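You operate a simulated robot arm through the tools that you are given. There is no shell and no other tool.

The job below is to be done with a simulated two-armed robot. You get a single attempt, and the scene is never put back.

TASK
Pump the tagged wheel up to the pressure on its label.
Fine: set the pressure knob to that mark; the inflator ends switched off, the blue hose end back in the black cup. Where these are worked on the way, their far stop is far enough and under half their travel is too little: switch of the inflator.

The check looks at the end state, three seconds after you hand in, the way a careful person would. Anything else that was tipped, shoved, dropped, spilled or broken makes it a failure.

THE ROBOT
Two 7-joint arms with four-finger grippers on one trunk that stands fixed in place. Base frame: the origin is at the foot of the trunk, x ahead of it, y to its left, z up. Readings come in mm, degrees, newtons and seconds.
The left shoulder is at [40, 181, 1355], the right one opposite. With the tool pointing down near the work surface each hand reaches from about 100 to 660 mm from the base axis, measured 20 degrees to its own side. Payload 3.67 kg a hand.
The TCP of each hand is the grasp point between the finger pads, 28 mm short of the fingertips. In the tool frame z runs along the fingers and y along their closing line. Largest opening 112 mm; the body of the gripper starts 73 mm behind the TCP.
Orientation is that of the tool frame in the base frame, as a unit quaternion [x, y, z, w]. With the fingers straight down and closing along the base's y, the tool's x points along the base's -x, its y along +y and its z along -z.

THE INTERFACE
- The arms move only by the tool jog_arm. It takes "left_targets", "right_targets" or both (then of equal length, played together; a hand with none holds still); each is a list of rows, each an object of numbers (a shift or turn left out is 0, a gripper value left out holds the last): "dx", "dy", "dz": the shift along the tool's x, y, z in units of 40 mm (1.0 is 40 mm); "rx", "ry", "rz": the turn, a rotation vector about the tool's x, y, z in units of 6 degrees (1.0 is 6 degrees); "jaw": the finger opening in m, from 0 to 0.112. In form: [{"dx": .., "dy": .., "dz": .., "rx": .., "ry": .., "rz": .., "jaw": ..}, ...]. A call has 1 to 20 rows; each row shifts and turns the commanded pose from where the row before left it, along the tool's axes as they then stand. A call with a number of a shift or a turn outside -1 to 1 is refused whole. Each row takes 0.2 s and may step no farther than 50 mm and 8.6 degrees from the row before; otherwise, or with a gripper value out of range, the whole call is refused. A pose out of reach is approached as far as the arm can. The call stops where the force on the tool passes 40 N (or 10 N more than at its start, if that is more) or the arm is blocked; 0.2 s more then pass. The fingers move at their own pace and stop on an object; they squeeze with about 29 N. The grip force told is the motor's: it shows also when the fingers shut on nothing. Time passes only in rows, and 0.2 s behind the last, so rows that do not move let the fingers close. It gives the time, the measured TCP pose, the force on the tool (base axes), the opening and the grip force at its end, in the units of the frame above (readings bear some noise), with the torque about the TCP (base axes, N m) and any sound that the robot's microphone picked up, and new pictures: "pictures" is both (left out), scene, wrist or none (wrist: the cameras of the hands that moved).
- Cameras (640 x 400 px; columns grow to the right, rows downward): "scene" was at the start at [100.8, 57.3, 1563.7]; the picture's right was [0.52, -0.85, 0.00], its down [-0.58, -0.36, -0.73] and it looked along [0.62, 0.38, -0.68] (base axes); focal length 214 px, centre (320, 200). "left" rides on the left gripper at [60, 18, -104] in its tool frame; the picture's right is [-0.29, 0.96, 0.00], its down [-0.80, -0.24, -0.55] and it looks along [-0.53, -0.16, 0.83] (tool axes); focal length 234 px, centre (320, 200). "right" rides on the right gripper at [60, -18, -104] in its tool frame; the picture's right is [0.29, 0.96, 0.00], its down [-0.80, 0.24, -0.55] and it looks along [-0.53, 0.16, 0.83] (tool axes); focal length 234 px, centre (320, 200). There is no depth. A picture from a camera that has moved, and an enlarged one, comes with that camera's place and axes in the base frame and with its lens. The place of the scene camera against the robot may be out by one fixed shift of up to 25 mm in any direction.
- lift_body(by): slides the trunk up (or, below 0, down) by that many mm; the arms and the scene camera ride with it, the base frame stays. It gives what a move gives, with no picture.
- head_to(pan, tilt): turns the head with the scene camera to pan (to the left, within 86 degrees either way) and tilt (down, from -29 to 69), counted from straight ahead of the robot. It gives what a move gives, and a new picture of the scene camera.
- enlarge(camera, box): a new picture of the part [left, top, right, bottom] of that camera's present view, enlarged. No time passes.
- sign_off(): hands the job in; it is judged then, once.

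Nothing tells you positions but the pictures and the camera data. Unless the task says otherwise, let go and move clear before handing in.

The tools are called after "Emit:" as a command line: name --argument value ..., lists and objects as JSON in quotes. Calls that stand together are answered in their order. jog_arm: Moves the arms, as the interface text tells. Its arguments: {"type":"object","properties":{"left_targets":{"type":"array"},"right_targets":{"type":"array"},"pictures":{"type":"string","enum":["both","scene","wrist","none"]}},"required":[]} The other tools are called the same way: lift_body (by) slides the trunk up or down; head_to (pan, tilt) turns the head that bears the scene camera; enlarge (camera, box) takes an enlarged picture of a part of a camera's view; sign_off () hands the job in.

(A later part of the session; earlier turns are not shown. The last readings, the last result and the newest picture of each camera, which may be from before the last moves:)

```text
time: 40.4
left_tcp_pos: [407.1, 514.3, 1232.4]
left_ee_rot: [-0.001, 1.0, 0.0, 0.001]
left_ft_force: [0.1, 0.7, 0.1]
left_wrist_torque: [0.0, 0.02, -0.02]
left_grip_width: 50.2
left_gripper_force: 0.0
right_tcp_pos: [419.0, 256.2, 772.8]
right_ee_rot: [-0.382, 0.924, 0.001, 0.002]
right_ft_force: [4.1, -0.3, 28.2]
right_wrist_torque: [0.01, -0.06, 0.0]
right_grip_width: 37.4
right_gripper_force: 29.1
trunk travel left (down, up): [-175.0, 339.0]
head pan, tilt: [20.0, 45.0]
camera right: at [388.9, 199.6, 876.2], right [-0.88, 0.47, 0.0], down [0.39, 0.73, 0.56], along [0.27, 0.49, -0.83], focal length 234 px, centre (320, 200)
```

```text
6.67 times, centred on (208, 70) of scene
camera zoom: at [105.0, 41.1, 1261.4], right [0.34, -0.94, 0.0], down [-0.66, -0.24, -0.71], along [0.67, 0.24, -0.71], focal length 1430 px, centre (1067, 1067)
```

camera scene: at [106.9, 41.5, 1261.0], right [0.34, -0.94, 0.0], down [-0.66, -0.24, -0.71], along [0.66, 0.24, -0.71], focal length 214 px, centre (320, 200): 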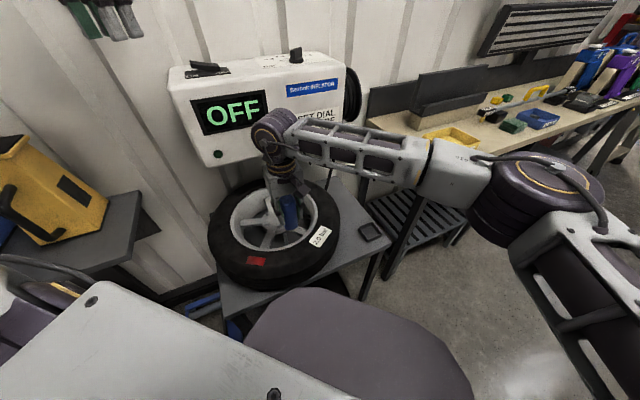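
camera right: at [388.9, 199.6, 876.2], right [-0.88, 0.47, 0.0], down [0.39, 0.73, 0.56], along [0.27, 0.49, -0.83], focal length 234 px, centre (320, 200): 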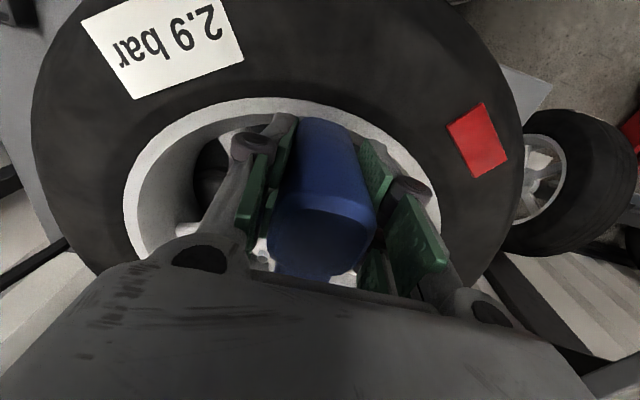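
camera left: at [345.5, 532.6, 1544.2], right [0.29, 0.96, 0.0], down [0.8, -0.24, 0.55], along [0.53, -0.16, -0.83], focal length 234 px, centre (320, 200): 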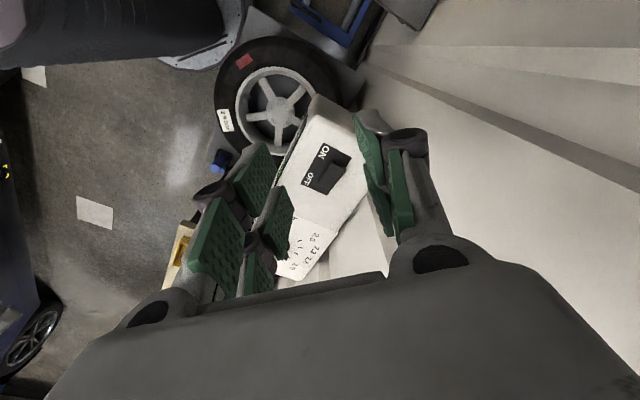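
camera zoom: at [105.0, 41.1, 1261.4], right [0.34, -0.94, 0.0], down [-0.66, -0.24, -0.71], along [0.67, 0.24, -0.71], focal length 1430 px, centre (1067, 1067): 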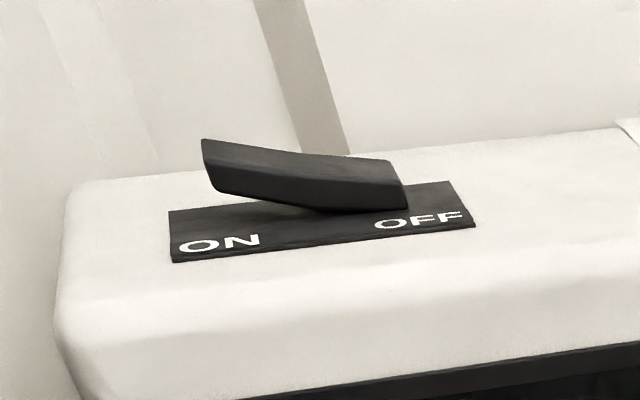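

The rocker's ON end is raised (about z 1146) near (537, 509). I'll close the left fingers and bring the left hand over that end, while the right hand holds the hose on the valve.

Emit:
jog_arm --left_targets '[{"jaw": 0.0}, {"dx": -0.65, "dy": -0.04}, {"dx": -0.65, "dy": -0.04}, {"dx": -0.65, "dy": -0.04, "dz": 0.1}, {"dx": -0.65, "dy": -0.04, "dz": 0.2}, {"dx": -0.65, "dy": -0.02, "dz": 0.2}, {}]' --pictures "both"

Emit:
enlarge --camera "left" --box '[240, 70, 400, 170]'

Emit:
enlarge --camera "scene" --box '[160, 20, 256, 100]'

```text
time: 41.7
left_tcp_pos: [518.9, 509.0, 1216.4]
left_ee_rot: [0.001, 1.0, 0.0, 0.0]
left_ft_force: [0.3, -0.4, -0.6]
left_wrist_torque: [0.0, -0.03, 0.0]
left_grip_width: 0.2
left_gripper_force: 28.8
right_tcp_pos: [418.9, 256.7, 772.7]
right_ee_rot: [-0.382, 0.924, 0.001, 0.003]
right_ft_force: [-0.4, -2.5, 9.6]
right_wrist_torque: [-0.07, 0.02, -0.01]
right_grip_width: 37.4
right_gripper_force: 29.3
trunk travel left (down, up): [-175.0, 339.0]
head pan, tilt: [20.0, 45.0]
stopped in row 6 (right hand): the force on the tool passed its limit at 40 N (the readings are from after the stop); the commanded pose is now the measured one
camera scene: at [106.1, 41.6, 1260.8], right [0.34, -0.94, 0.0], down [-0.66, -0.24, -0.71], along [0.66, 0.24, -0.71], focal length 214 px, centre (320, 200)
camera left: at [459.4, 526.6, 1318.7], right [0.29, 0.96, 0.0], down [0.8, -0.24, 0.55], along [0.53, -0.16, -0.83], focal length 234 px, centre (320, 200)
```

scene: 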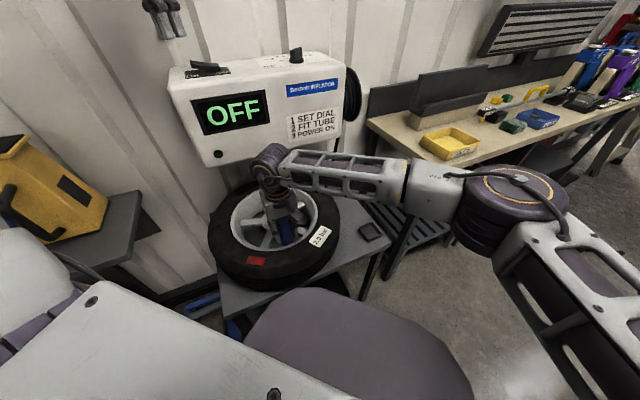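
left: 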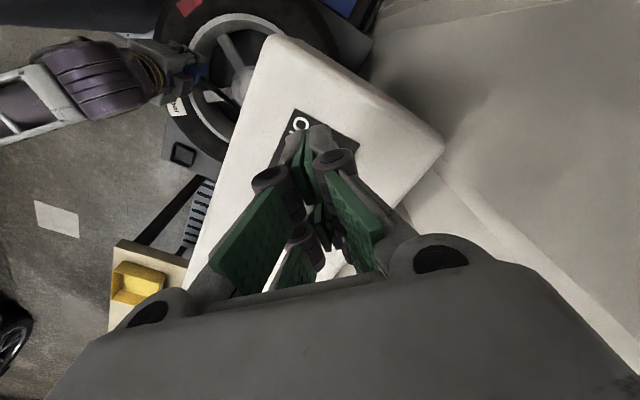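

```text
4.00 times, centred on (320, 120) of left
camera zoom: at [459.4, 526.6, 1318.7], right [0.29, 0.96, 0.0], down [0.8, -0.24, 0.55], along [0.53, -0.16, -0.83], focal length 937 px, centre (320, 520)
```

zoom: 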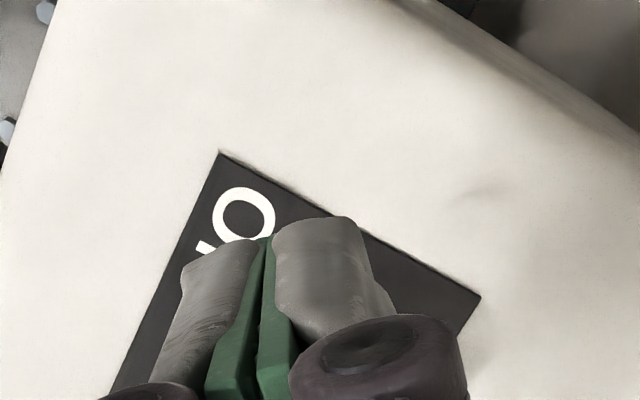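

```text
5.00 times, centred on (208, 60) of scene
camera zoom: at [106.1, 41.6, 1260.8], right [0.34, -0.94, 0.0], down [-0.66, -0.24, -0.71], along [0.66, 0.24, -0.71], focal length 1072 px, centre (880, 900)
```

zoom: 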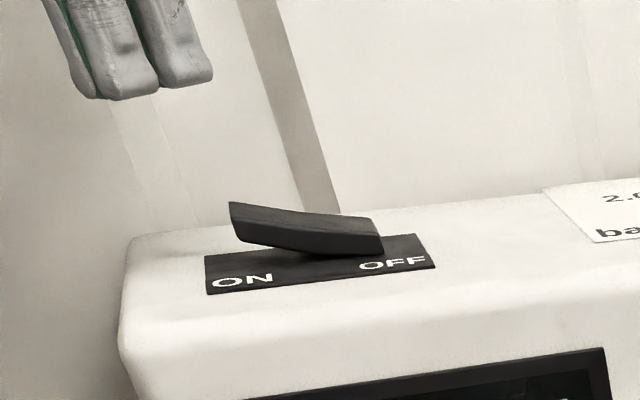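

The left hand is near the rocker, but the stop came from the right hand's hold force passing its limit as the trunk swayed; it now holds at about 10 N. I need a closer look at the left fingertips' real shape before pressing.

Emit:
enlarge --camera "scene" --box '[136, 0, 200, 40]'

Emit:
enlarge --camera "left" --box '[250, 110, 410, 290]'

Emit:
enlarge --camera "right" --box '[220, 100, 460, 300]'

```text
10.00 times, centred on (168, 20) of scene
camera zoom: at [106.1, 41.6, 1260.8], right [0.34, -0.94, 0.0], down [-0.66, -0.24, -0.71], along [0.66, 0.24, -0.71], focal length 2145 px, centre (1840, 2000)
```

zoom: 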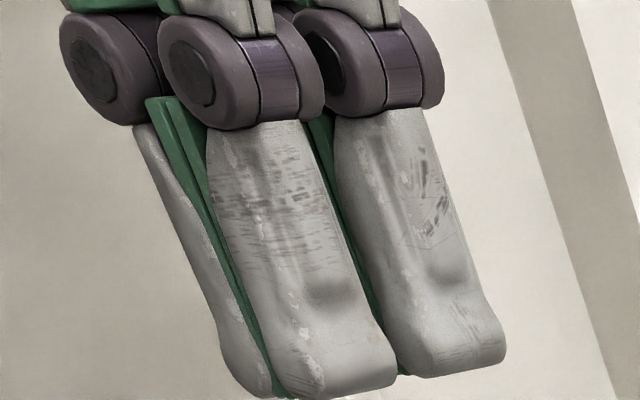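

```text
2.22 times, centred on (330, 200) of left
camera zoom: at [459.4, 526.6, 1318.7], right [0.29, 0.96, 0.0], down [0.8, -0.24, 0.55], along [0.53, -0.16, -0.83], focal length 520 px, centre (298, 200)
```

zoom: 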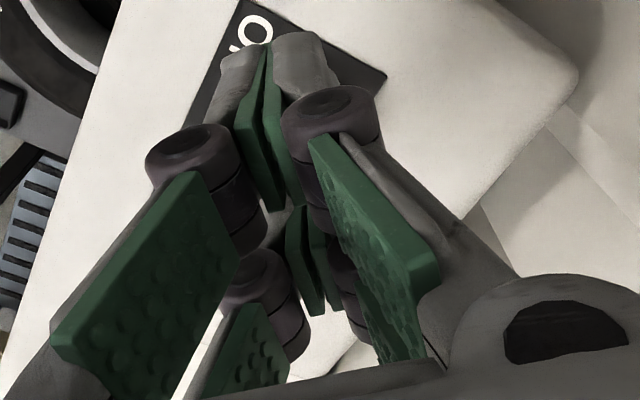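

```text
2.00 times, centred on (340, 200) of right
camera zoom: at [389.7, 200.1, 876.2], right [-0.88, 0.47, 0.0], down [0.39, 0.73, 0.56], along [0.26, 0.49, -0.83], focal length 468 px, centre (280, 200)
```

zoom: 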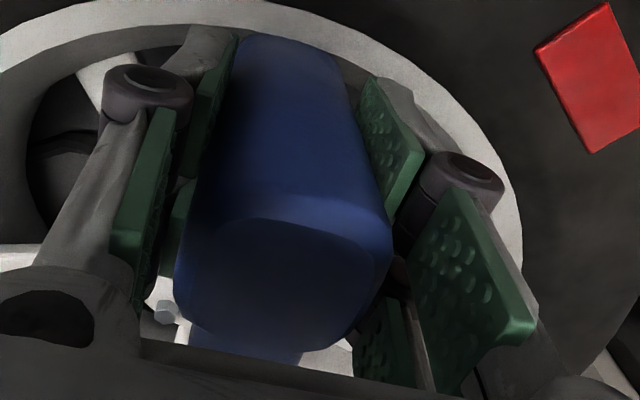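

Each side of the hand has two sub-fingers, so I'll turn the left hand -45° so the fingertip row lies across the rocker's width. Then I'll centre it over the ON end.

Emit:
jog_arm --left_targets '[{"rz": -0.75}, {"rz": -0.75}, {"rz": -0.75}, {"rz": -0.75}, {"rz": -0.75}, {"rz": -0.75}, {"rz": -0.75}, {"rz": -0.75}, {"rz": -0.75}, {"rz": -0.75}, {}]' --pictures "wrist"

Emit:
enlarge --camera "left" --box '[220, 60, 420, 185]'

```text
time: 44.1
left_tcp_pos: [518.6, 508.6, 1215.4]
left_ee_rot: [-0.384, 0.923, 0.0, 0.0]
left_ft_force: [-0.6, -0.7, 0.1]
left_wrist_torque: [0.02, -0.01, 0.01]
left_grip_width: 0.2
left_gripper_force: 28.5
right_tcp_pos: [418.8, 256.1, 772.9]
right_ee_rot: [-0.382, 0.924, 0.002, 0.002]
right_ft_force: [7.3, 3.1, 23.5]
right_wrist_torque: [0.08, -0.15, 0.0]
right_grip_width: 37.1
right_gripper_force: 28.4
trunk travel left (down, up): [-175.0, 339.0]
head pan, tilt: [20.0, 45.0]
camera left: at [463.7, 478.7, 1319.5], right [-0.48, 0.88, 0.0], down [0.73, 0.4, 0.55], along [0.49, 0.26, -0.83], focal length 234 px, centre (320, 200)
```

left: 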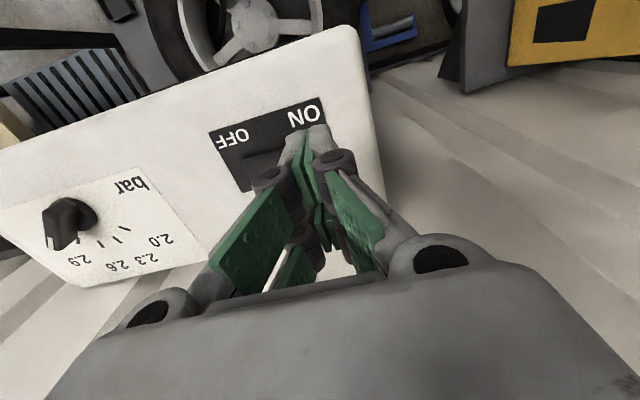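

```text
3.20 times, centred on (320, 122) of left
camera zoom: at [463.7, 478.7, 1319.5], right [-0.48, 0.88, 0.0], down [0.73, 0.4, 0.55], along [0.49, 0.26, -0.83], focal length 749 px, centre (320, 448)
```

zoom: 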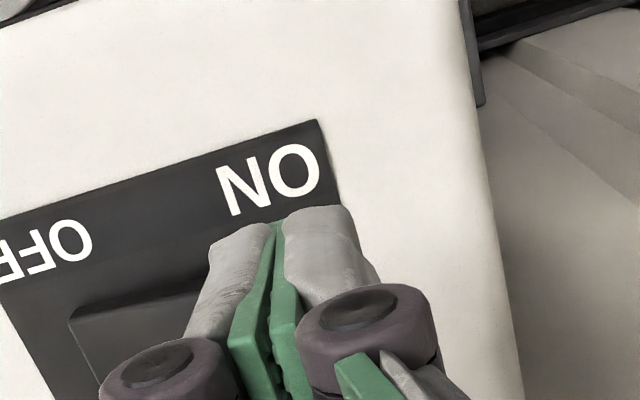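

The fingertips now line up across the rocker. I'll shift to the ON half (about (542, 505)) and come down to just above it.

Emit:
jog_arm --left_targets '[{"dx": -0.174, "dy": -0.234}, {"dx": -0.174, "dy": -0.234}, {"dz": 0.3}, {"dz": 0.4}, {}]' --pictures "wrist"

Emit:
enlarge --camera "left" --box '[220, 60, 420, 185]'

Emit:
enlarge --camera "scene" --box '[160, 20, 256, 100]'

```text
time: 45.3
left_tcp_pos: [542.6, 506.3, 1188.5]
left_ee_rot: [-0.383, 0.924, 0.0, 0.0]
left_ft_force: [-1.0, 0.4, -0.1]
left_wrist_torque: [0.0, 0.01, -0.03]
left_grip_width: 0.0
left_gripper_force: 29.1
right_tcp_pos: [419.1, 255.0, 773.4]
right_ee_rot: [-0.382, 0.924, 0.002, 0.002]
right_ft_force: [7.2, 2.8, 26.2]
right_wrist_torque: [0.09, -0.15, 0.0]
right_grip_width: 37.2
right_gripper_force: 29.2
trunk travel left (down, up): [-175.0, 339.0]
head pan, tilt: [20.0, 45.0]
camera left: at [487.5, 474.7, 1291.7], right [-0.47, 0.88, 0.0], down [0.73, 0.39, 0.55], along [0.49, 0.26, -0.83], focal length 234 px, centre (320, 200)
```

left: 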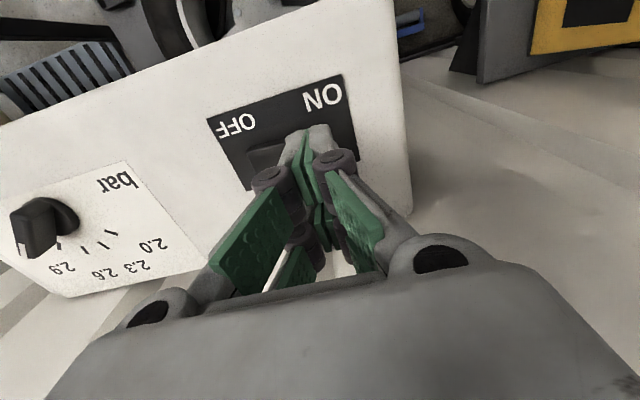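

```text
3.20 times, centred on (320, 122) of left
camera zoom: at [487.5, 474.7, 1291.7], right [-0.47, 0.88, 0.0], down [0.73, 0.39, 0.55], along [0.49, 0.26, -0.83], focal length 749 px, centre (320, 448)
```

zoom: 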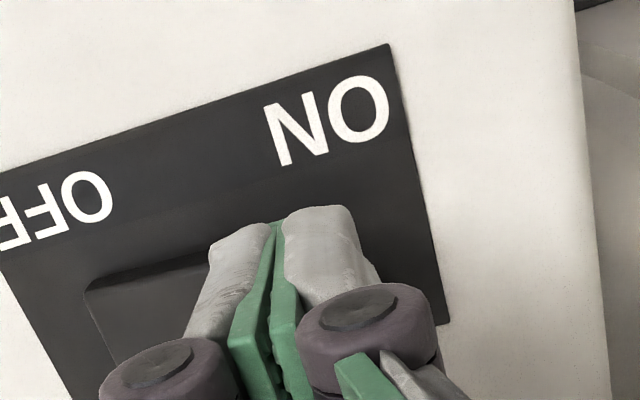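

```text
5.00 times, centred on (208, 60) of scene
camera zoom: at [105.5, 41.5, 1261.2], right [0.34, -0.94, 0.0], down [-0.66, -0.24, -0.71], along [0.66, 0.24, -0.71], focal length 1072 px, centre (880, 900)
```

zoom: 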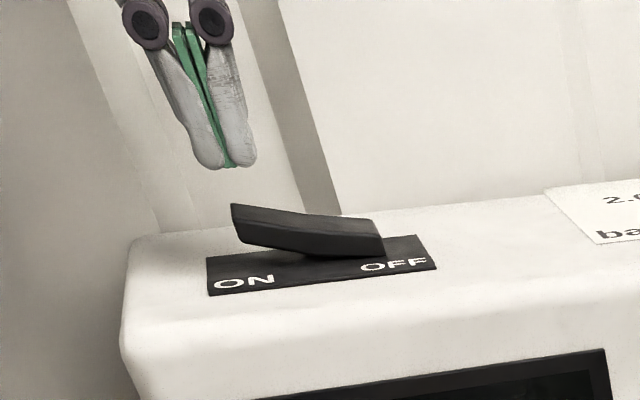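

The tips hang right over the ON end of the rocker. I'll ease the right hand's push slightly and press down with the left in small steps.

Emit:
jog_arm --left_targets '[{}, {"dz": 0.1}, {"dz": 0.1}, {"dz": 0.1}, {"dz": 0.1}, {"dz": 0.1}, {}]' --right_targets '[{"dz": -0.02}, {}, {}, {}, {}, {}, {}]' --pictures "scene"

Emit:
enlarge --camera "scene" --box '[160, 20, 256, 100]'

```text
time: 46.9
left_tcp_pos: [541.3, 506.4, 1167.8]
left_ee_rot: [-0.384, 0.923, 0.0, 0.0]
left_ft_force: [0.9, 1.7, 0.8]
left_wrist_torque: [0.01, 0.02, 0.0]
left_grip_width: 0.1
left_gripper_force: 28.8
right_tcp_pos: [418.1, 255.5, 772.6]
right_ee_rot: [-0.383, 0.924, 0.002, 0.001]
right_ft_force: [4.1, 1.8, 15.9]
right_wrist_torque: [0.04, -0.06, 0.0]
right_grip_width: 37.0
right_gripper_force: 28.9
trunk travel left (down, up): [-175.0, 339.0]
head pan, tilt: [20.0, 45.0]
camera scene: at [105.7, 41.7, 1261.1], right [0.34, -0.94, 0.0], down [-0.66, -0.24, -0.71], along [0.66, 0.24, -0.71], focal length 214 px, centre (320, 200)
```

scene: 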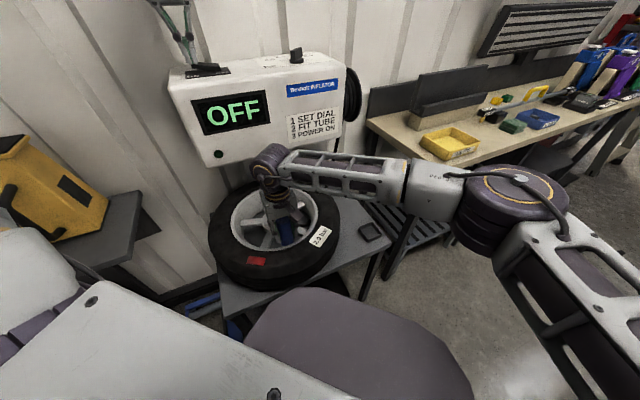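

```text
5.00 times, centred on (208, 60) of scene
camera zoom: at [105.7, 41.7, 1261.1], right [0.34, -0.94, 0.0], down [-0.66, -0.24, -0.71], along [0.66, 0.24, -0.71], focal length 1072 px, centre (880, 900)
```

zoom: 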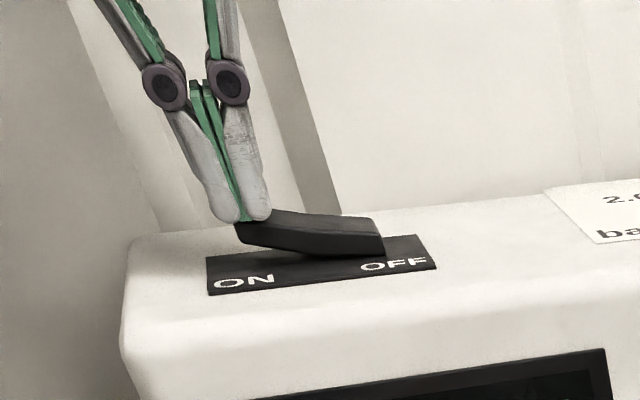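

The tips touch right at the ON end's edge; I'll shift 6 mm inward so they can't slip off, then press on down.

Emit:
jog_arm --left_targets '[{"dz": -0.1}, {"dy": -0.15}, {"dz": 0.1}, {"dz": 0.1}, {"dz": 0.1}, {"dz": 0.1}, {}]' --pictures "scene"

Emit:
enlarge --camera "scene" --box '[160, 20, 288, 140]'

```text
time: 48.5
left_tcp_pos: [546.5, 501.8, 1158.5]
left_ee_rot: [-0.384, 0.923, -0.001, 0.003]
left_ft_force: [3.9, 8.7, 25.2]
left_wrist_torque: [-0.01, -0.17, 0.02]
left_grip_width: 0.1
left_gripper_force: 29.3
right_tcp_pos: [418.4, 256.1, 773.1]
right_ee_rot: [-0.382, 0.924, 0.001, 0.001]
right_ft_force: [1.9, 0.5, 3.5]
right_wrist_torque: [-0.03, -0.06, 0.05]
right_grip_width: 37.6
right_gripper_force: 29.7
trunk travel left (down, up): [-175.0, 339.0]
head pan, tilt: [20.0, 45.0]
camera scene: at [104.9, 41.6, 1261.3], right [0.34, -0.94, 0.0], down [-0.66, -0.24, -0.71], along [0.67, 0.24, -0.71], focal length 214 px, centre (320, 200)
```

scene: 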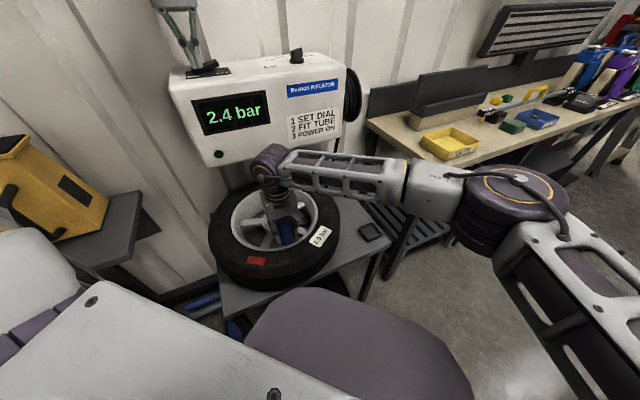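

```text
3.33 times, centred on (224, 80) of scene
camera zoom: at [104.9, 41.6, 1261.3], right [0.34, -0.94, 0.0], down [-0.66, -0.24, -0.71], along [0.67, 0.24, -0.71], focal length 715 px, centre (640, 600)
```

zoom: 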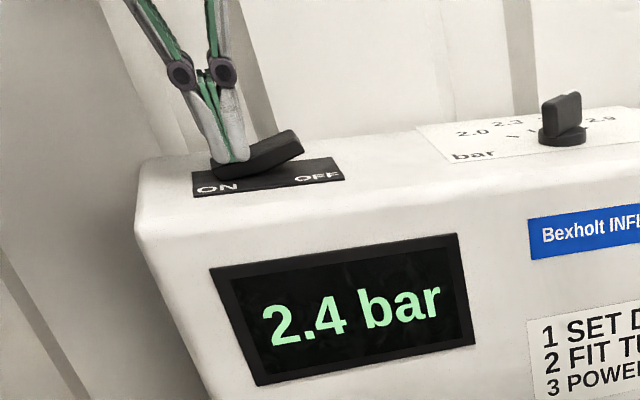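

The switch flipped ON and the display shows 2.4 bar. I'll lift the left hand a bit and wait, watching the display.

Emit:
jog_arm --left_targets '[{"dz": -0.3}, {"dz": -0.5}, {}, {}, {}, {}, {}]' --pictures "scene"

Emit:
enlarge --camera "scene" --box '[160, 20, 288, 140]'

```text
time: 50.1
left_tcp_pos: [546.8, 503.1, 1188.6]
left_ee_rot: [-0.383, 0.924, 0.0, 0.0]
left_ft_force: [-0.3, 0.8, 0.4]
left_wrist_torque: [0.0, 0.0, 0.0]
left_grip_width: 0.0
left_gripper_force: 29.7
right_tcp_pos: [419.0, 255.9, 772.8]
right_ee_rot: [-0.382, 0.924, 0.002, 0.001]
right_ft_force: [-2.6, -2.2, 7.5]
right_wrist_torque: [-0.05, 0.07, 0.02]
right_grip_width: 37.2
right_gripper_force: 28.9
trunk travel left (down, up): [-175.0, 339.0]
head pan, tilt: [20.0, 45.0]
camera scene: at [105.8, 41.8, 1261.1], right [0.34, -0.94, 0.0], down [-0.66, -0.24, -0.71], along [0.66, 0.24, -0.71], focal length 214 px, centre (320, 200)
```

scene: 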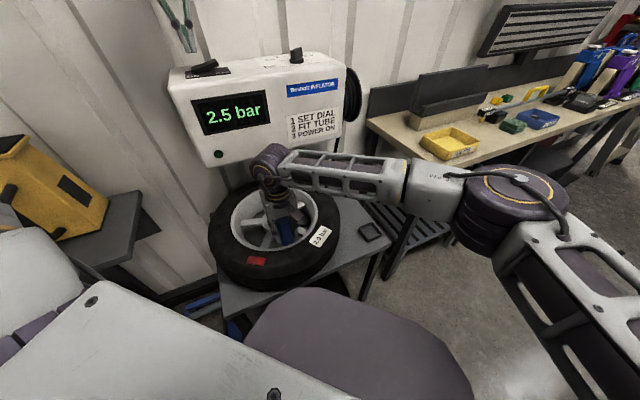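

```text
3.33 times, centred on (224, 80) of scene
camera zoom: at [105.8, 41.8, 1261.1], right [0.34, -0.94, 0.0], down [-0.66, -0.24, -0.71], along [0.66, 0.24, -0.71], focal length 715 px, centre (640, 600)
```

zoom: 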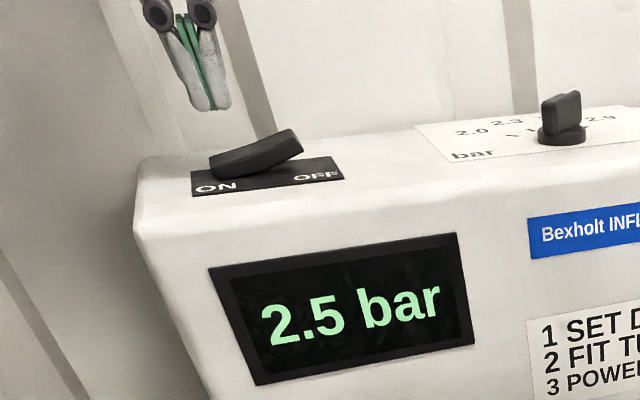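

Pressure is rising (2.5 bar). While it pumps I'll position the left hand above the OFF end and wait.

Emit:
jog_arm --left_targets '[{"dy": -0.5}, {"dx": 0.04, "dy": -0.48}, {}, {}, {}, {}, {}, {}, {}, {}, {}, {}, {}, {}, {}, {}, {}]' --pictures "scene"

Emit:
enlarge --camera "scene" --box '[160, 20, 288, 140]'

```text
time: 53.7
left_tcp_pos: [572.9, 473.0, 1189.2]
left_ee_rot: [-0.384, 0.923, 0.0, -0.001]
left_ft_force: [-0.2, -0.3, 0.7]
left_wrist_torque: [0.01, -0.02, 0.0]
left_grip_width: 0.1
left_gripper_force: 28.6
right_tcp_pos: [418.4, 256.3, 772.3]
right_ee_rot: [-0.382, 0.924, 0.001, 0.001]
right_ft_force: [0.2, 0.7, 8.5]
right_wrist_torque: [0.0, 0.0, 0.03]
right_grip_width: 37.1
right_gripper_force: 29.0
trunk travel left (down, up): [-175.0, 339.0]
head pan, tilt: [20.0, 45.0]
camera scene: at [106.0, 41.9, 1261.1], right [0.34, -0.94, 0.0], down [-0.66, -0.24, -0.71], along [0.66, 0.24, -0.71], focal length 214 px, centre (320, 200)
```

scene: 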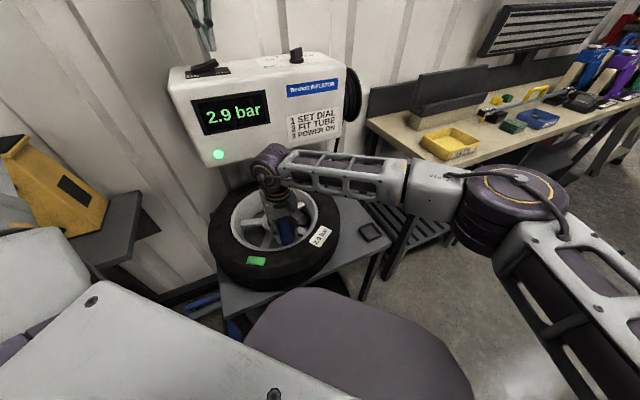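

```text
3.33 times, centred on (224, 80) of scene
camera zoom: at [106.0, 41.9, 1261.1], right [0.34, -0.94, 0.0], down [-0.66, -0.24, -0.71], along [0.66, 0.24, -0.71], focal length 715 px, centre (640, 600)
```

zoom: 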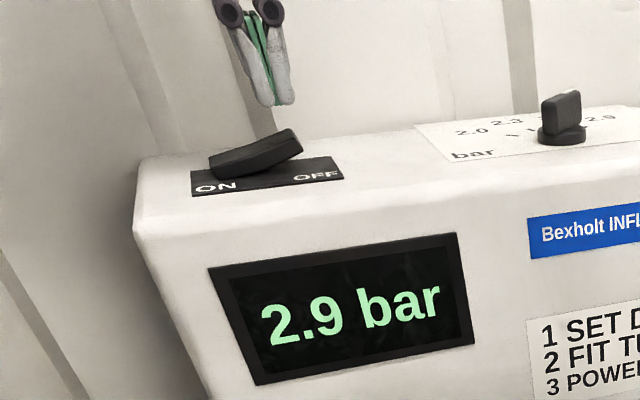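

The display reads 2.9 bar, the lamp and tyre tag turned green. Now I press the OFF end down.

Emit:
jog_arm --left_targets '[{"dz": 0.2}, {"dz": 0.1}, {"dz": 0.1}, {"dz": 0.1}, {"dz": 0.1}, {"dz": 0.1}, {"dz": 0.08}, {}]' --pictures "scene"

Emit:
enlarge --camera "scene" --box '[160, 20, 288, 140]'

```text
time: 55.5
left_tcp_pos: [574.0, 474.5, 1160.3]
left_ee_rot: [-0.384, 0.923, -0.001, 0.002]
left_ft_force: [7.1, 6.9, 21.7]
left_wrist_torque: [0.26, -0.07, -0.09]
left_grip_width: 0.1
left_gripper_force: 29.0
right_tcp_pos: [419.2, 256.1, 773.3]
right_ee_rot: [-0.383, 0.924, 0.002, 0.001]
right_ft_force: [1.2, 0.6, 4.9]
right_wrist_torque: [0.03, -0.05, -0.03]
right_grip_width: 37.2
right_gripper_force: 28.7
trunk travel left (down, up): [-175.0, 339.0]
head pan, tilt: [20.0, 45.0]
camera scene: at [105.8, 41.9, 1261.3], right [0.34, -0.94, 0.0], down [-0.66, -0.24, -0.71], along [0.66, 0.24, -0.71], focal length 214 px, centre (320, 200)
```

scene: 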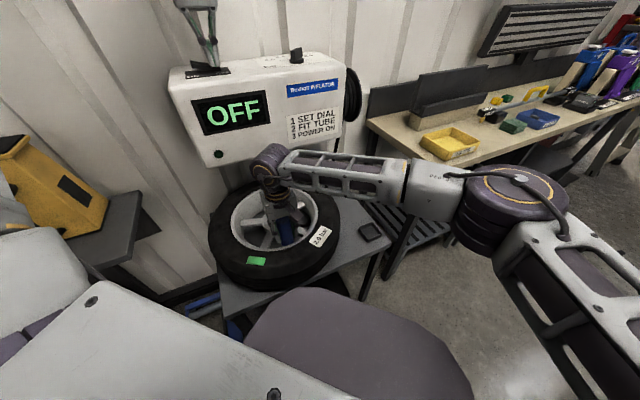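

```text
3.33 times, centred on (224, 80) of scene
camera zoom: at [105.8, 41.9, 1261.3], right [0.34, -0.94, 0.0], down [-0.66, -0.24, -0.71], along [0.66, 0.24, -0.71], focal length 715 px, centre (640, 600)
```

zoom: 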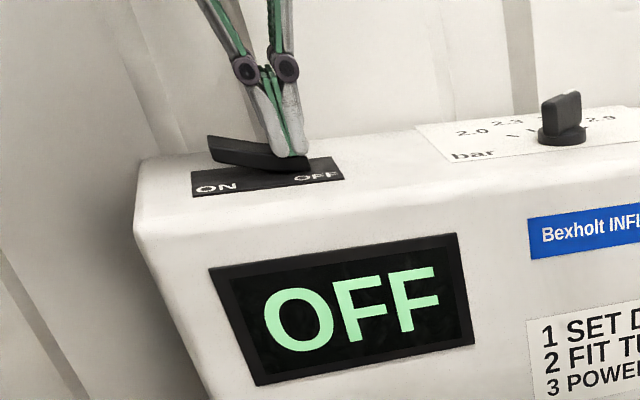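

The inflator is OFF again, with the tag staying green. I'll lift and retract the left hand to its clear position, and check the rocker and dial.

Emit:
jog_arm --left_targets '[{"dz": -0.3}, {"dz": -0.6}, {"dz": -0.6}, {"dx": 0.35, "dy": 0.6, "dz": -0.2}, {"dx": 0.35, "dy": 0.6}, {"dx": 0.35, "dy": 0.6}, {"dx": 0.35, "dy": 0.6}, {"dx": 0.35, "dy": 0.6}, {}]' --pictures "both"

Emit:
enlarge --camera "scene" --box '[160, 30, 352, 150]'

Emit:
enlarge --camera "scene" --box '[240, 170, 320, 270]'

```text
time: 57.5
left_tcp_pos: [438.3, 507.7, 1225.2]
left_ee_rot: [-0.383, 0.924, -0.001, -0.001]
left_ft_force: [0.0, 0.2, -0.1]
left_wrist_torque: [0.05, 0.04, 0.0]
left_grip_width: 0.0
left_gripper_force: 28.6
right_tcp_pos: [419.3, 255.2, 773.3]
right_ee_rot: [-0.383, 0.924, 0.002, 0.001]
right_ft_force: [-0.1, -0.9, 8.0]
right_wrist_torque: [-0.07, 0.03, 0.02]
right_grip_width: 36.9
right_gripper_force: 29.1
trunk travel left (down, up): [-175.0, 339.0]
head pan, tilt: [20.0, 45.0]
camera scene: at [106.3, 41.5, 1261.1], right [0.34, -0.94, 0.0], down [-0.66, -0.24, -0.71], along [0.66, 0.24, -0.71], focal length 214 px, centre (320, 200)
camera left: at [383.2, 476.9, 1328.4], right [-0.47, 0.88, 0.0], down [0.73, 0.4, 0.55], along [0.49, 0.26, -0.83], focal length 234 px, centre (320, 200)
```

scene: 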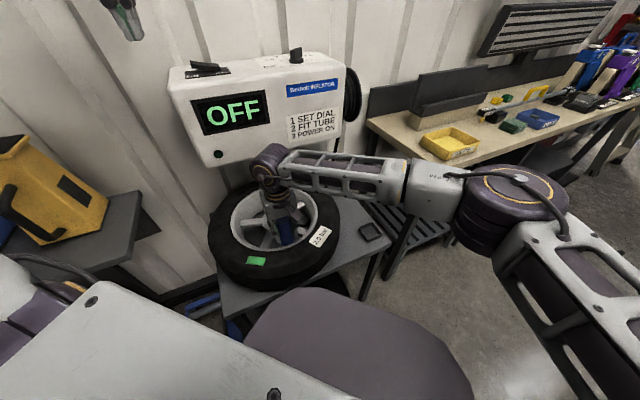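
left: 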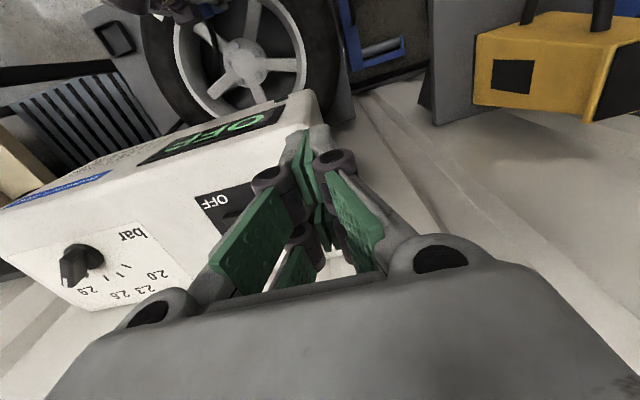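

```text
3.33 times, centred on (256, 90) of scene
camera zoom: at [106.3, 41.5, 1261.1], right [0.34, -0.94, 0.0], down [-0.66, -0.24, -0.71], along [0.66, 0.24, -0.71], focal length 715 px, centre (533, 567)
```

zoom: 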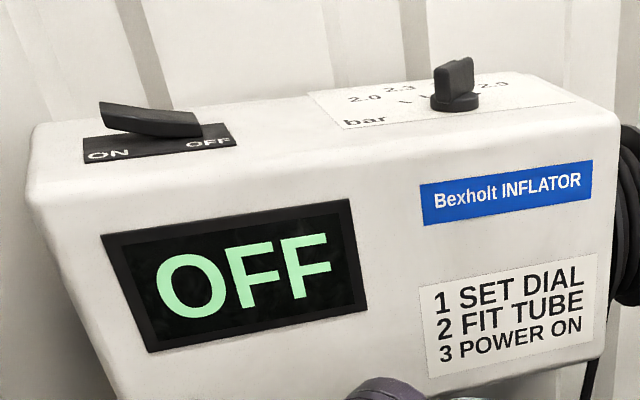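

```text
4.00 times, centred on (280, 220) of scene
camera zoom: at [106.3, 41.5, 1261.1], right [0.34, -0.94, 0.0], down [-0.66, -0.24, -0.71], along [0.66, 0.24, -0.71], focal length 858 px, centre (480, 120)
```

zoom: 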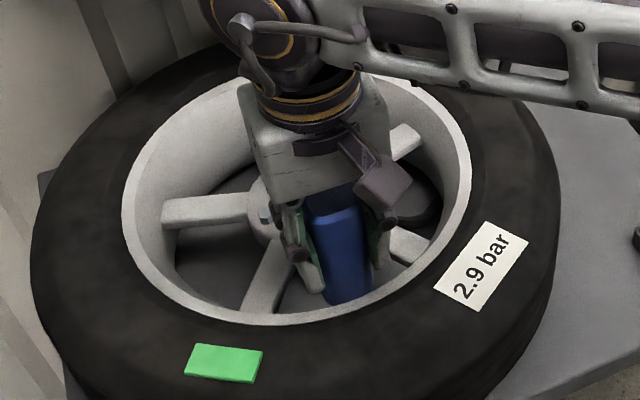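

Rocker, dial and display look right. Now I lift the hose end straight up off the valve.

Emit:
jog_arm --right_targets '[{"dz": -0.1}, {"dz": -0.2}, {"dz": -0.4}, {"dz": -0.4}, {"dz": -0.4}, {"dz": -0.4}, {}]' --pictures "both"

Emit:
enlarge --camera "scene" --box '[240, 150, 320, 250]'

Emit:
enlarge --camera "right" --box '[220, 60, 420, 290]'

```text
time: 59.1
left_tcp_pos: [437.8, 508.2, 1224.8]
left_ee_rot: [-0.383, 0.924, 0.0, 0.0]
left_ft_force: [0.4, 0.6, -0.5]
left_wrist_torque: [-0.03, 0.02, 0.0]
left_grip_width: 0.1
left_gripper_force: 29.0
right_tcp_pos: [420.2, 256.3, 849.1]
right_ee_rot: [-0.383, 0.924, 0.001, 0.002]
right_ft_force: [-0.2, -0.3, -1.2]
right_wrist_torque: [0.0, -0.06, 0.02]
right_grip_width: 36.9
right_gripper_force: 28.5
trunk travel left (down, up): [-175.0, 339.0]
head pan, tilt: [20.0, 45.0]
camera scene: at [106.6, 42.3, 1261.0], right [0.34, -0.94, 0.0], down [-0.66, -0.24, -0.71], along [0.66, 0.24, -0.71], focal length 214 px, centre (320, 200)
camera right: at [389.9, 199.7, 951.9], right [-0.88, 0.47, 0.0], down [0.39, 0.73, 0.56], along [0.26, 0.49, -0.83], focal length 234 px, centre (320, 200)
```

scene: 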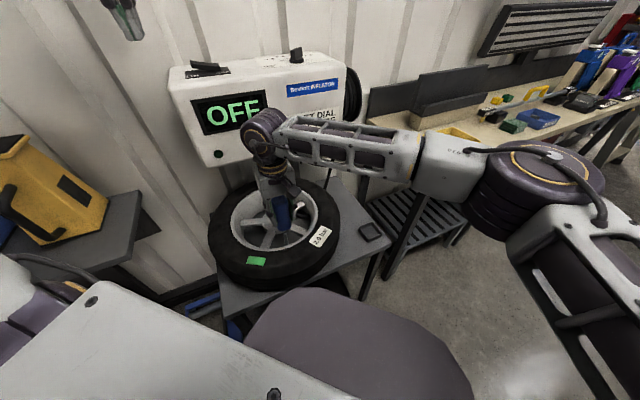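
right: 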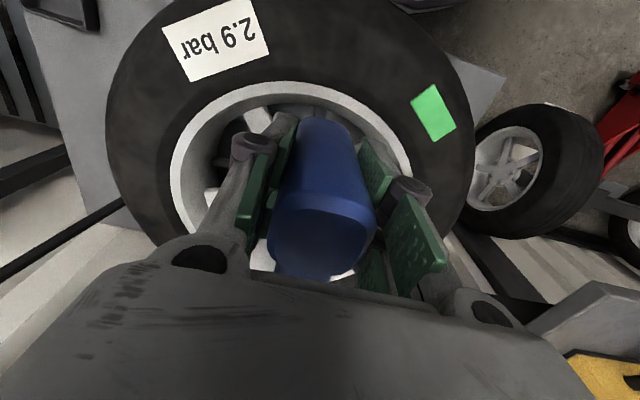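

```text
4.00 times, centred on (280, 200) of scene
camera zoom: at [106.6, 42.3, 1261.0], right [0.34, -0.94, 0.0], down [-0.66, -0.24, -0.71], along [0.66, 0.24, -0.71], focal length 858 px, centre (480, 200)
```

zoom: 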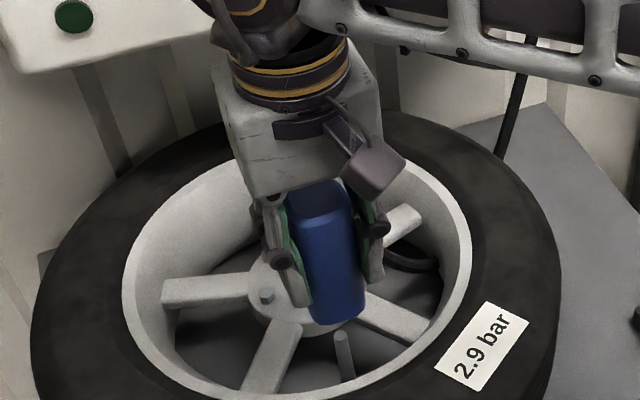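

```text
1.74 times, centred on (320, 175) of right
camera zoom: at [389.9, 199.7, 951.9], right [-0.88, 0.47, 0.0], down [0.39, 0.73, 0.56], along [0.26, 0.49, -0.83], focal length 407 px, centre (320, 244)
```

zoom: 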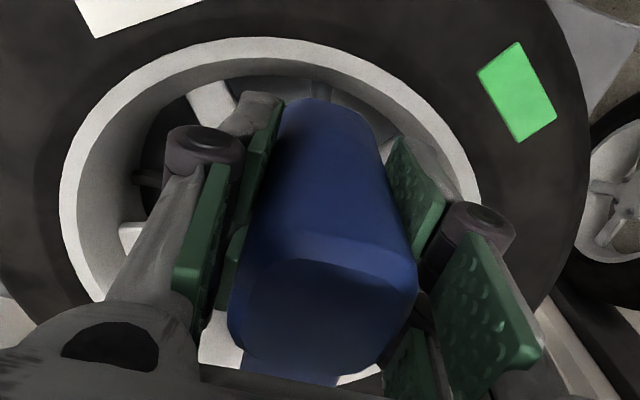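

The hose end is off the valve and still squarely held. I'll carry it back over the cup along the same path.

Emit:
jog_arm --right_targets '[{"dx": 0.07, "dy": -0.8}, {"dx": 0.07, "dy": -0.8}, {"dx": 0.07, "dy": -0.8}, {"dx": 0.07, "dy": -0.8}, {"dx": 0.07, "dy": -0.8}, {"dx": 0.07, "dy": -0.8}, {"dx": 0.07, "dy": -0.8}, {"dx": 0.07, "dy": -0.8}, {"dx": 0.07, "dy": -0.8}, {"dx": 0.06, "dy": -0.5}, {}]' --pictures "both"

Emit:
enlarge --camera "right" --box '[260, 40, 400, 140]'

Emit:
enlarge --camera "scene" --box '[330, 130, 426, 250]'

```text
time: 61.5
left_tcp_pos: [439.6, 507.6, 1223.6]
left_ee_rot: [-0.384, 0.924, 0.0, -0.001]
left_ft_force: [-0.8, -0.2, -0.8]
left_wrist_torque: [-0.01, -0.01, -0.05]
left_grip_width: 0.3
left_gripper_force: 29.3
right_tcp_pos: [616.3, 17.2, 847.2]
right_ee_rot: [-0.382, 0.924, 0.002, 0.001]
right_ft_force: [-0.4, -0.2, -1.7]
right_wrist_torque: [-0.04, 0.0, -0.01]
right_grip_width: 37.0
right_gripper_force: 28.9
trunk travel left (down, up): [-175.0, 339.0]
head pan, tilt: [20.0, 45.0]
camera scene: at [106.5, 42.3, 1261.0], right [0.34, -0.94, 0.0], down [-0.66, -0.24, -0.71], along [0.66, 0.24, -0.71], focal length 214 px, centre (320, 200)
camera right: at [586.9, -37.8, 950.3], right [-0.88, 0.47, 0.0], down [0.39, 0.73, 0.56], along [0.26, 0.49, -0.83], focal length 234 px, centre (320, 200)
```

scene: 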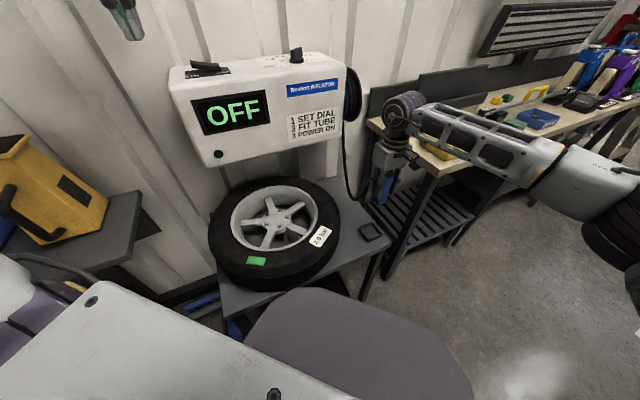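
right: 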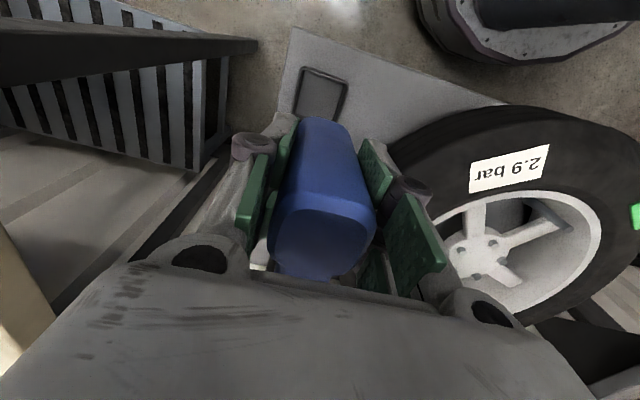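

```text
4.00 times, centred on (330, 90) of right
camera zoom: at [586.9, -37.8, 950.3], right [-0.88, 0.47, 0.0], down [0.39, 0.73, 0.56], along [0.26, 0.49, -0.83], focal length 937 px, centre (280, 640)
```

zoom: 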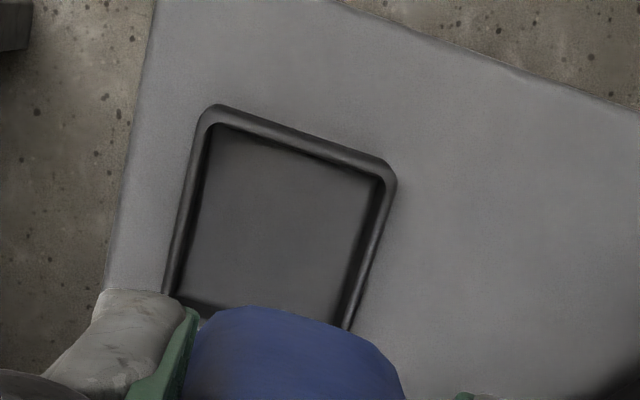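

```text
3.33 times, centred on (378, 190) of scene
camera zoom: at [106.5, 42.3, 1261.0], right [0.34, -0.94, 0.0], down [-0.66, -0.24, -0.71], along [0.66, 0.24, -0.71], focal length 715 px, centre (127, 233)
```

zoom: 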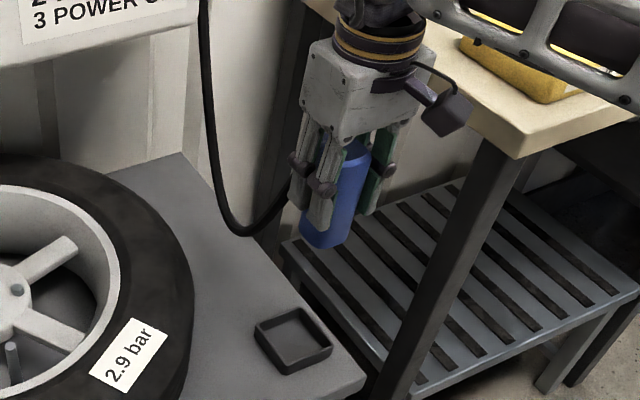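

The cup is directly below, about 1–2 mm off, with 8 mm clearance each side. I'll correct slightly and lower the hose end to just inside the cup.

Emit:
jog_arm --right_targets '[{"dx": -0.032, "dy": -0.014, "dz": 0.7}, {"dz": 0.8}, {"dz": 0.8}, {"dz": 0.6}, {"dz": 0.4}, {"dz": 0.3}, {}]' --pictures "both"

Emit:
enlarge --camera "scene" --box '[330, 170, 426, 260]'

Emit:
enlarge --camera "right" --box '[240, 60, 400, 160]'

```text
time: 63.1
left_tcp_pos: [439.0, 507.8, 1225.9]
left_ee_rot: [-0.384, 0.924, 0.0, -0.001]
left_ft_force: [0.0, -0.3, 0.2]
left_wrist_torque: [0.04, 0.01, -0.01]
left_grip_width: 0.1
left_gripper_force: 28.5
right_tcp_pos: [618.5, 17.7, 703.0]
right_ee_rot: [-0.382, 0.924, 0.002, 0.001]
right_ft_force: [1.1, -0.2, -0.7]
right_wrist_torque: [0.0, -0.03, 0.0]
right_grip_width: 37.3
right_gripper_force: 28.8
trunk travel left (down, up): [-175.0, 339.0]
head pan, tilt: [20.0, 45.0]
camera scene: at [106.5, 42.1, 1261.0], right [0.34, -0.94, 0.0], down [-0.66, -0.24, -0.71], along [0.66, 0.24, -0.71], focal length 214 px, centre (320, 200)
camera right: at [589.4, -37.9, 806.1], right [-0.88, 0.47, 0.0], down [0.39, 0.73, 0.56], along [0.26, 0.49, -0.83], focal length 234 px, centre (320, 200)
```

scene: 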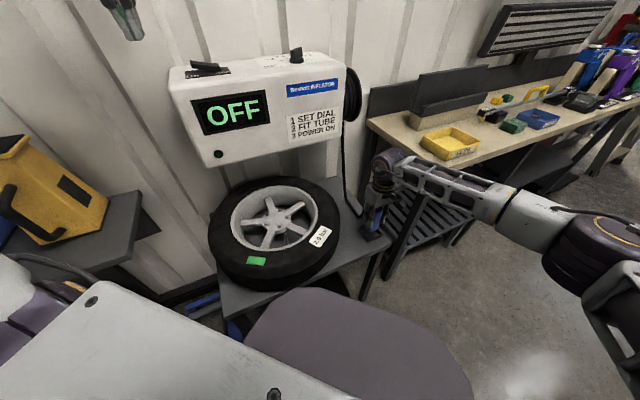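
right: 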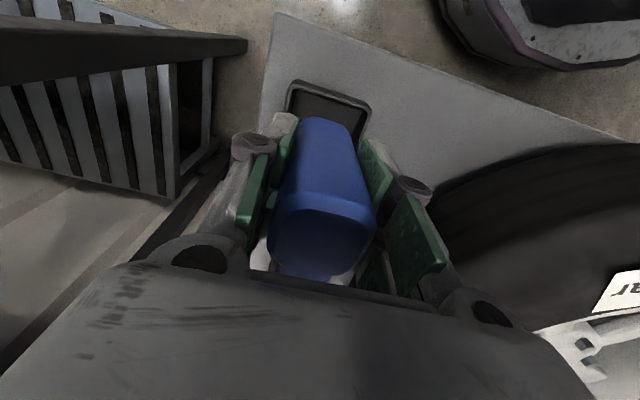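

```text
4.44 times, centred on (378, 215) of scene
camera zoom: at [106.5, 42.1, 1261.0], right [0.34, -0.94, 0.0], down [-0.66, -0.24, -0.71], along [0.66, 0.24, -0.71], focal length 953 px, centre (62, 133)
```

zoom: 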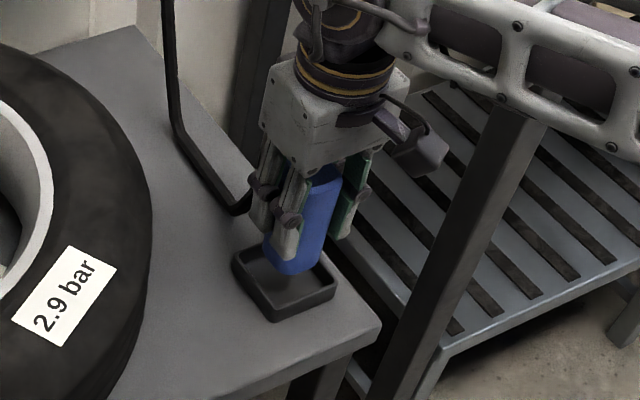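

```text
4.00 times, centred on (320, 110) of right
camera zoom: at [589.4, -37.9, 806.1], right [-0.88, 0.47, 0.0], down [0.39, 0.73, 0.56], along [0.26, 0.49, -0.83], focal length 937 px, centre (320, 560)
```

zoom: 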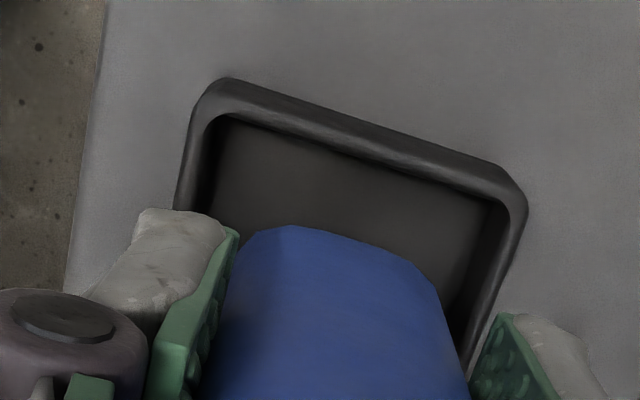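

The bottom is right over the cup opening. I'll lower the rest slowly until it rests on the cup floor.

Emit:
jog_arm --right_targets '[{"dz": 0.2}, {"dz": 0.2}, {"dz": 0.15}, {"dz": 0.1}, {"dz": 0.08}, {"dz": 0.05}, {"dz": 0.05}, {}]' --pictures "wrist"

Emit:
enlarge --camera "scene" --box '[330, 170, 426, 260]'

```text
time: 64.9
left_tcp_pos: [438.0, 508.4, 1224.9]
left_ee_rot: [-0.383, 0.924, 0.0, -0.001]
left_ft_force: [-0.1, 0.1, -0.1]
left_wrist_torque: [-0.02, -0.05, -0.02]
left_grip_width: 0.0
left_gripper_force: 28.8
right_tcp_pos: [619.8, 18.5, 671.5]
right_ee_rot: [-0.383, 0.924, 0.002, 0.001]
right_ft_force: [0.6, 0.8, -0.9]
right_wrist_torque: [0.01, 0.01, 0.03]
right_grip_width: 37.3
right_gripper_force: 28.9
trunk travel left (down, up): [-175.0, 339.0]
head pan, tilt: [20.0, 45.0]
camera right: at [589.7, -36.2, 774.2], right [-0.88, 0.47, 0.0], down [0.39, 0.73, 0.56], along [0.26, 0.49, -0.83], focal length 234 px, centre (320, 200)
```

right: 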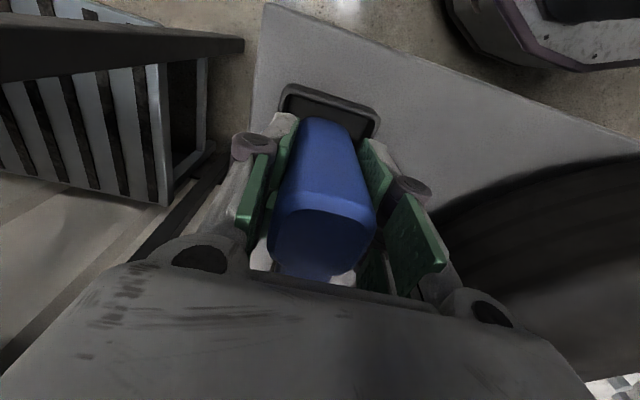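

```text
4.44 times, centred on (378, 215) of scene
camera zoom: at [106.6, 42.1, 1261.0], right [0.34, -0.94, 0.0], down [-0.66, -0.24, -0.71], along [0.66, 0.24, -0.71], focal length 953 px, centre (62, 133)
```

zoom: 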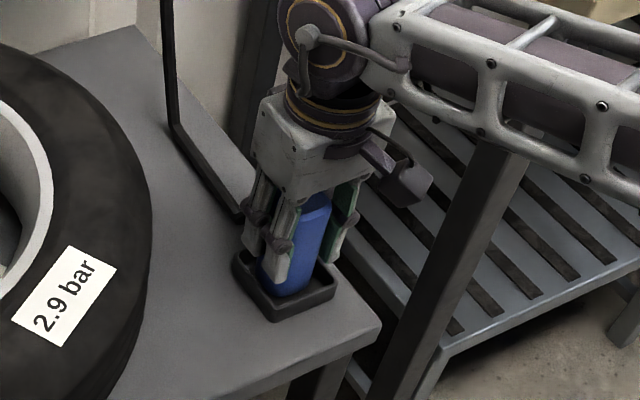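

Almost down; no contact yet. I'll continue a few more millimetres in 1–2 mm steps.

Emit:
jog_arm --right_targets '[{"dz": 0.04}, {"dz": 0.04}, {"dz": 0.03}, {}]' --pictures "none"

```text
time: 65.9
left_tcp_pos: [438.7, 508.0, 1224.8]
left_ee_rot: [-0.384, 0.923, -0.001, -0.001]
left_ft_force: [-1.2, -0.3, 0.0]
left_wrist_torque: [0.01, -0.03, -0.03]
left_grip_width: 0.0
left_gripper_force: 29.4
right_tcp_pos: [619.5, 19.2, 666.9]
right_ee_rot: [-0.382, 0.924, 0.002, 0.001]
right_ft_force: [2.4, -1.2, 2.7]
right_wrist_torque: [-0.1, -0.08, 0.09]
right_grip_width: 36.9
right_gripper_force: 29.0
trunk travel left (down, up): [-175.0, 339.0]
head pan, tilt: [20.0, 45.0]
```

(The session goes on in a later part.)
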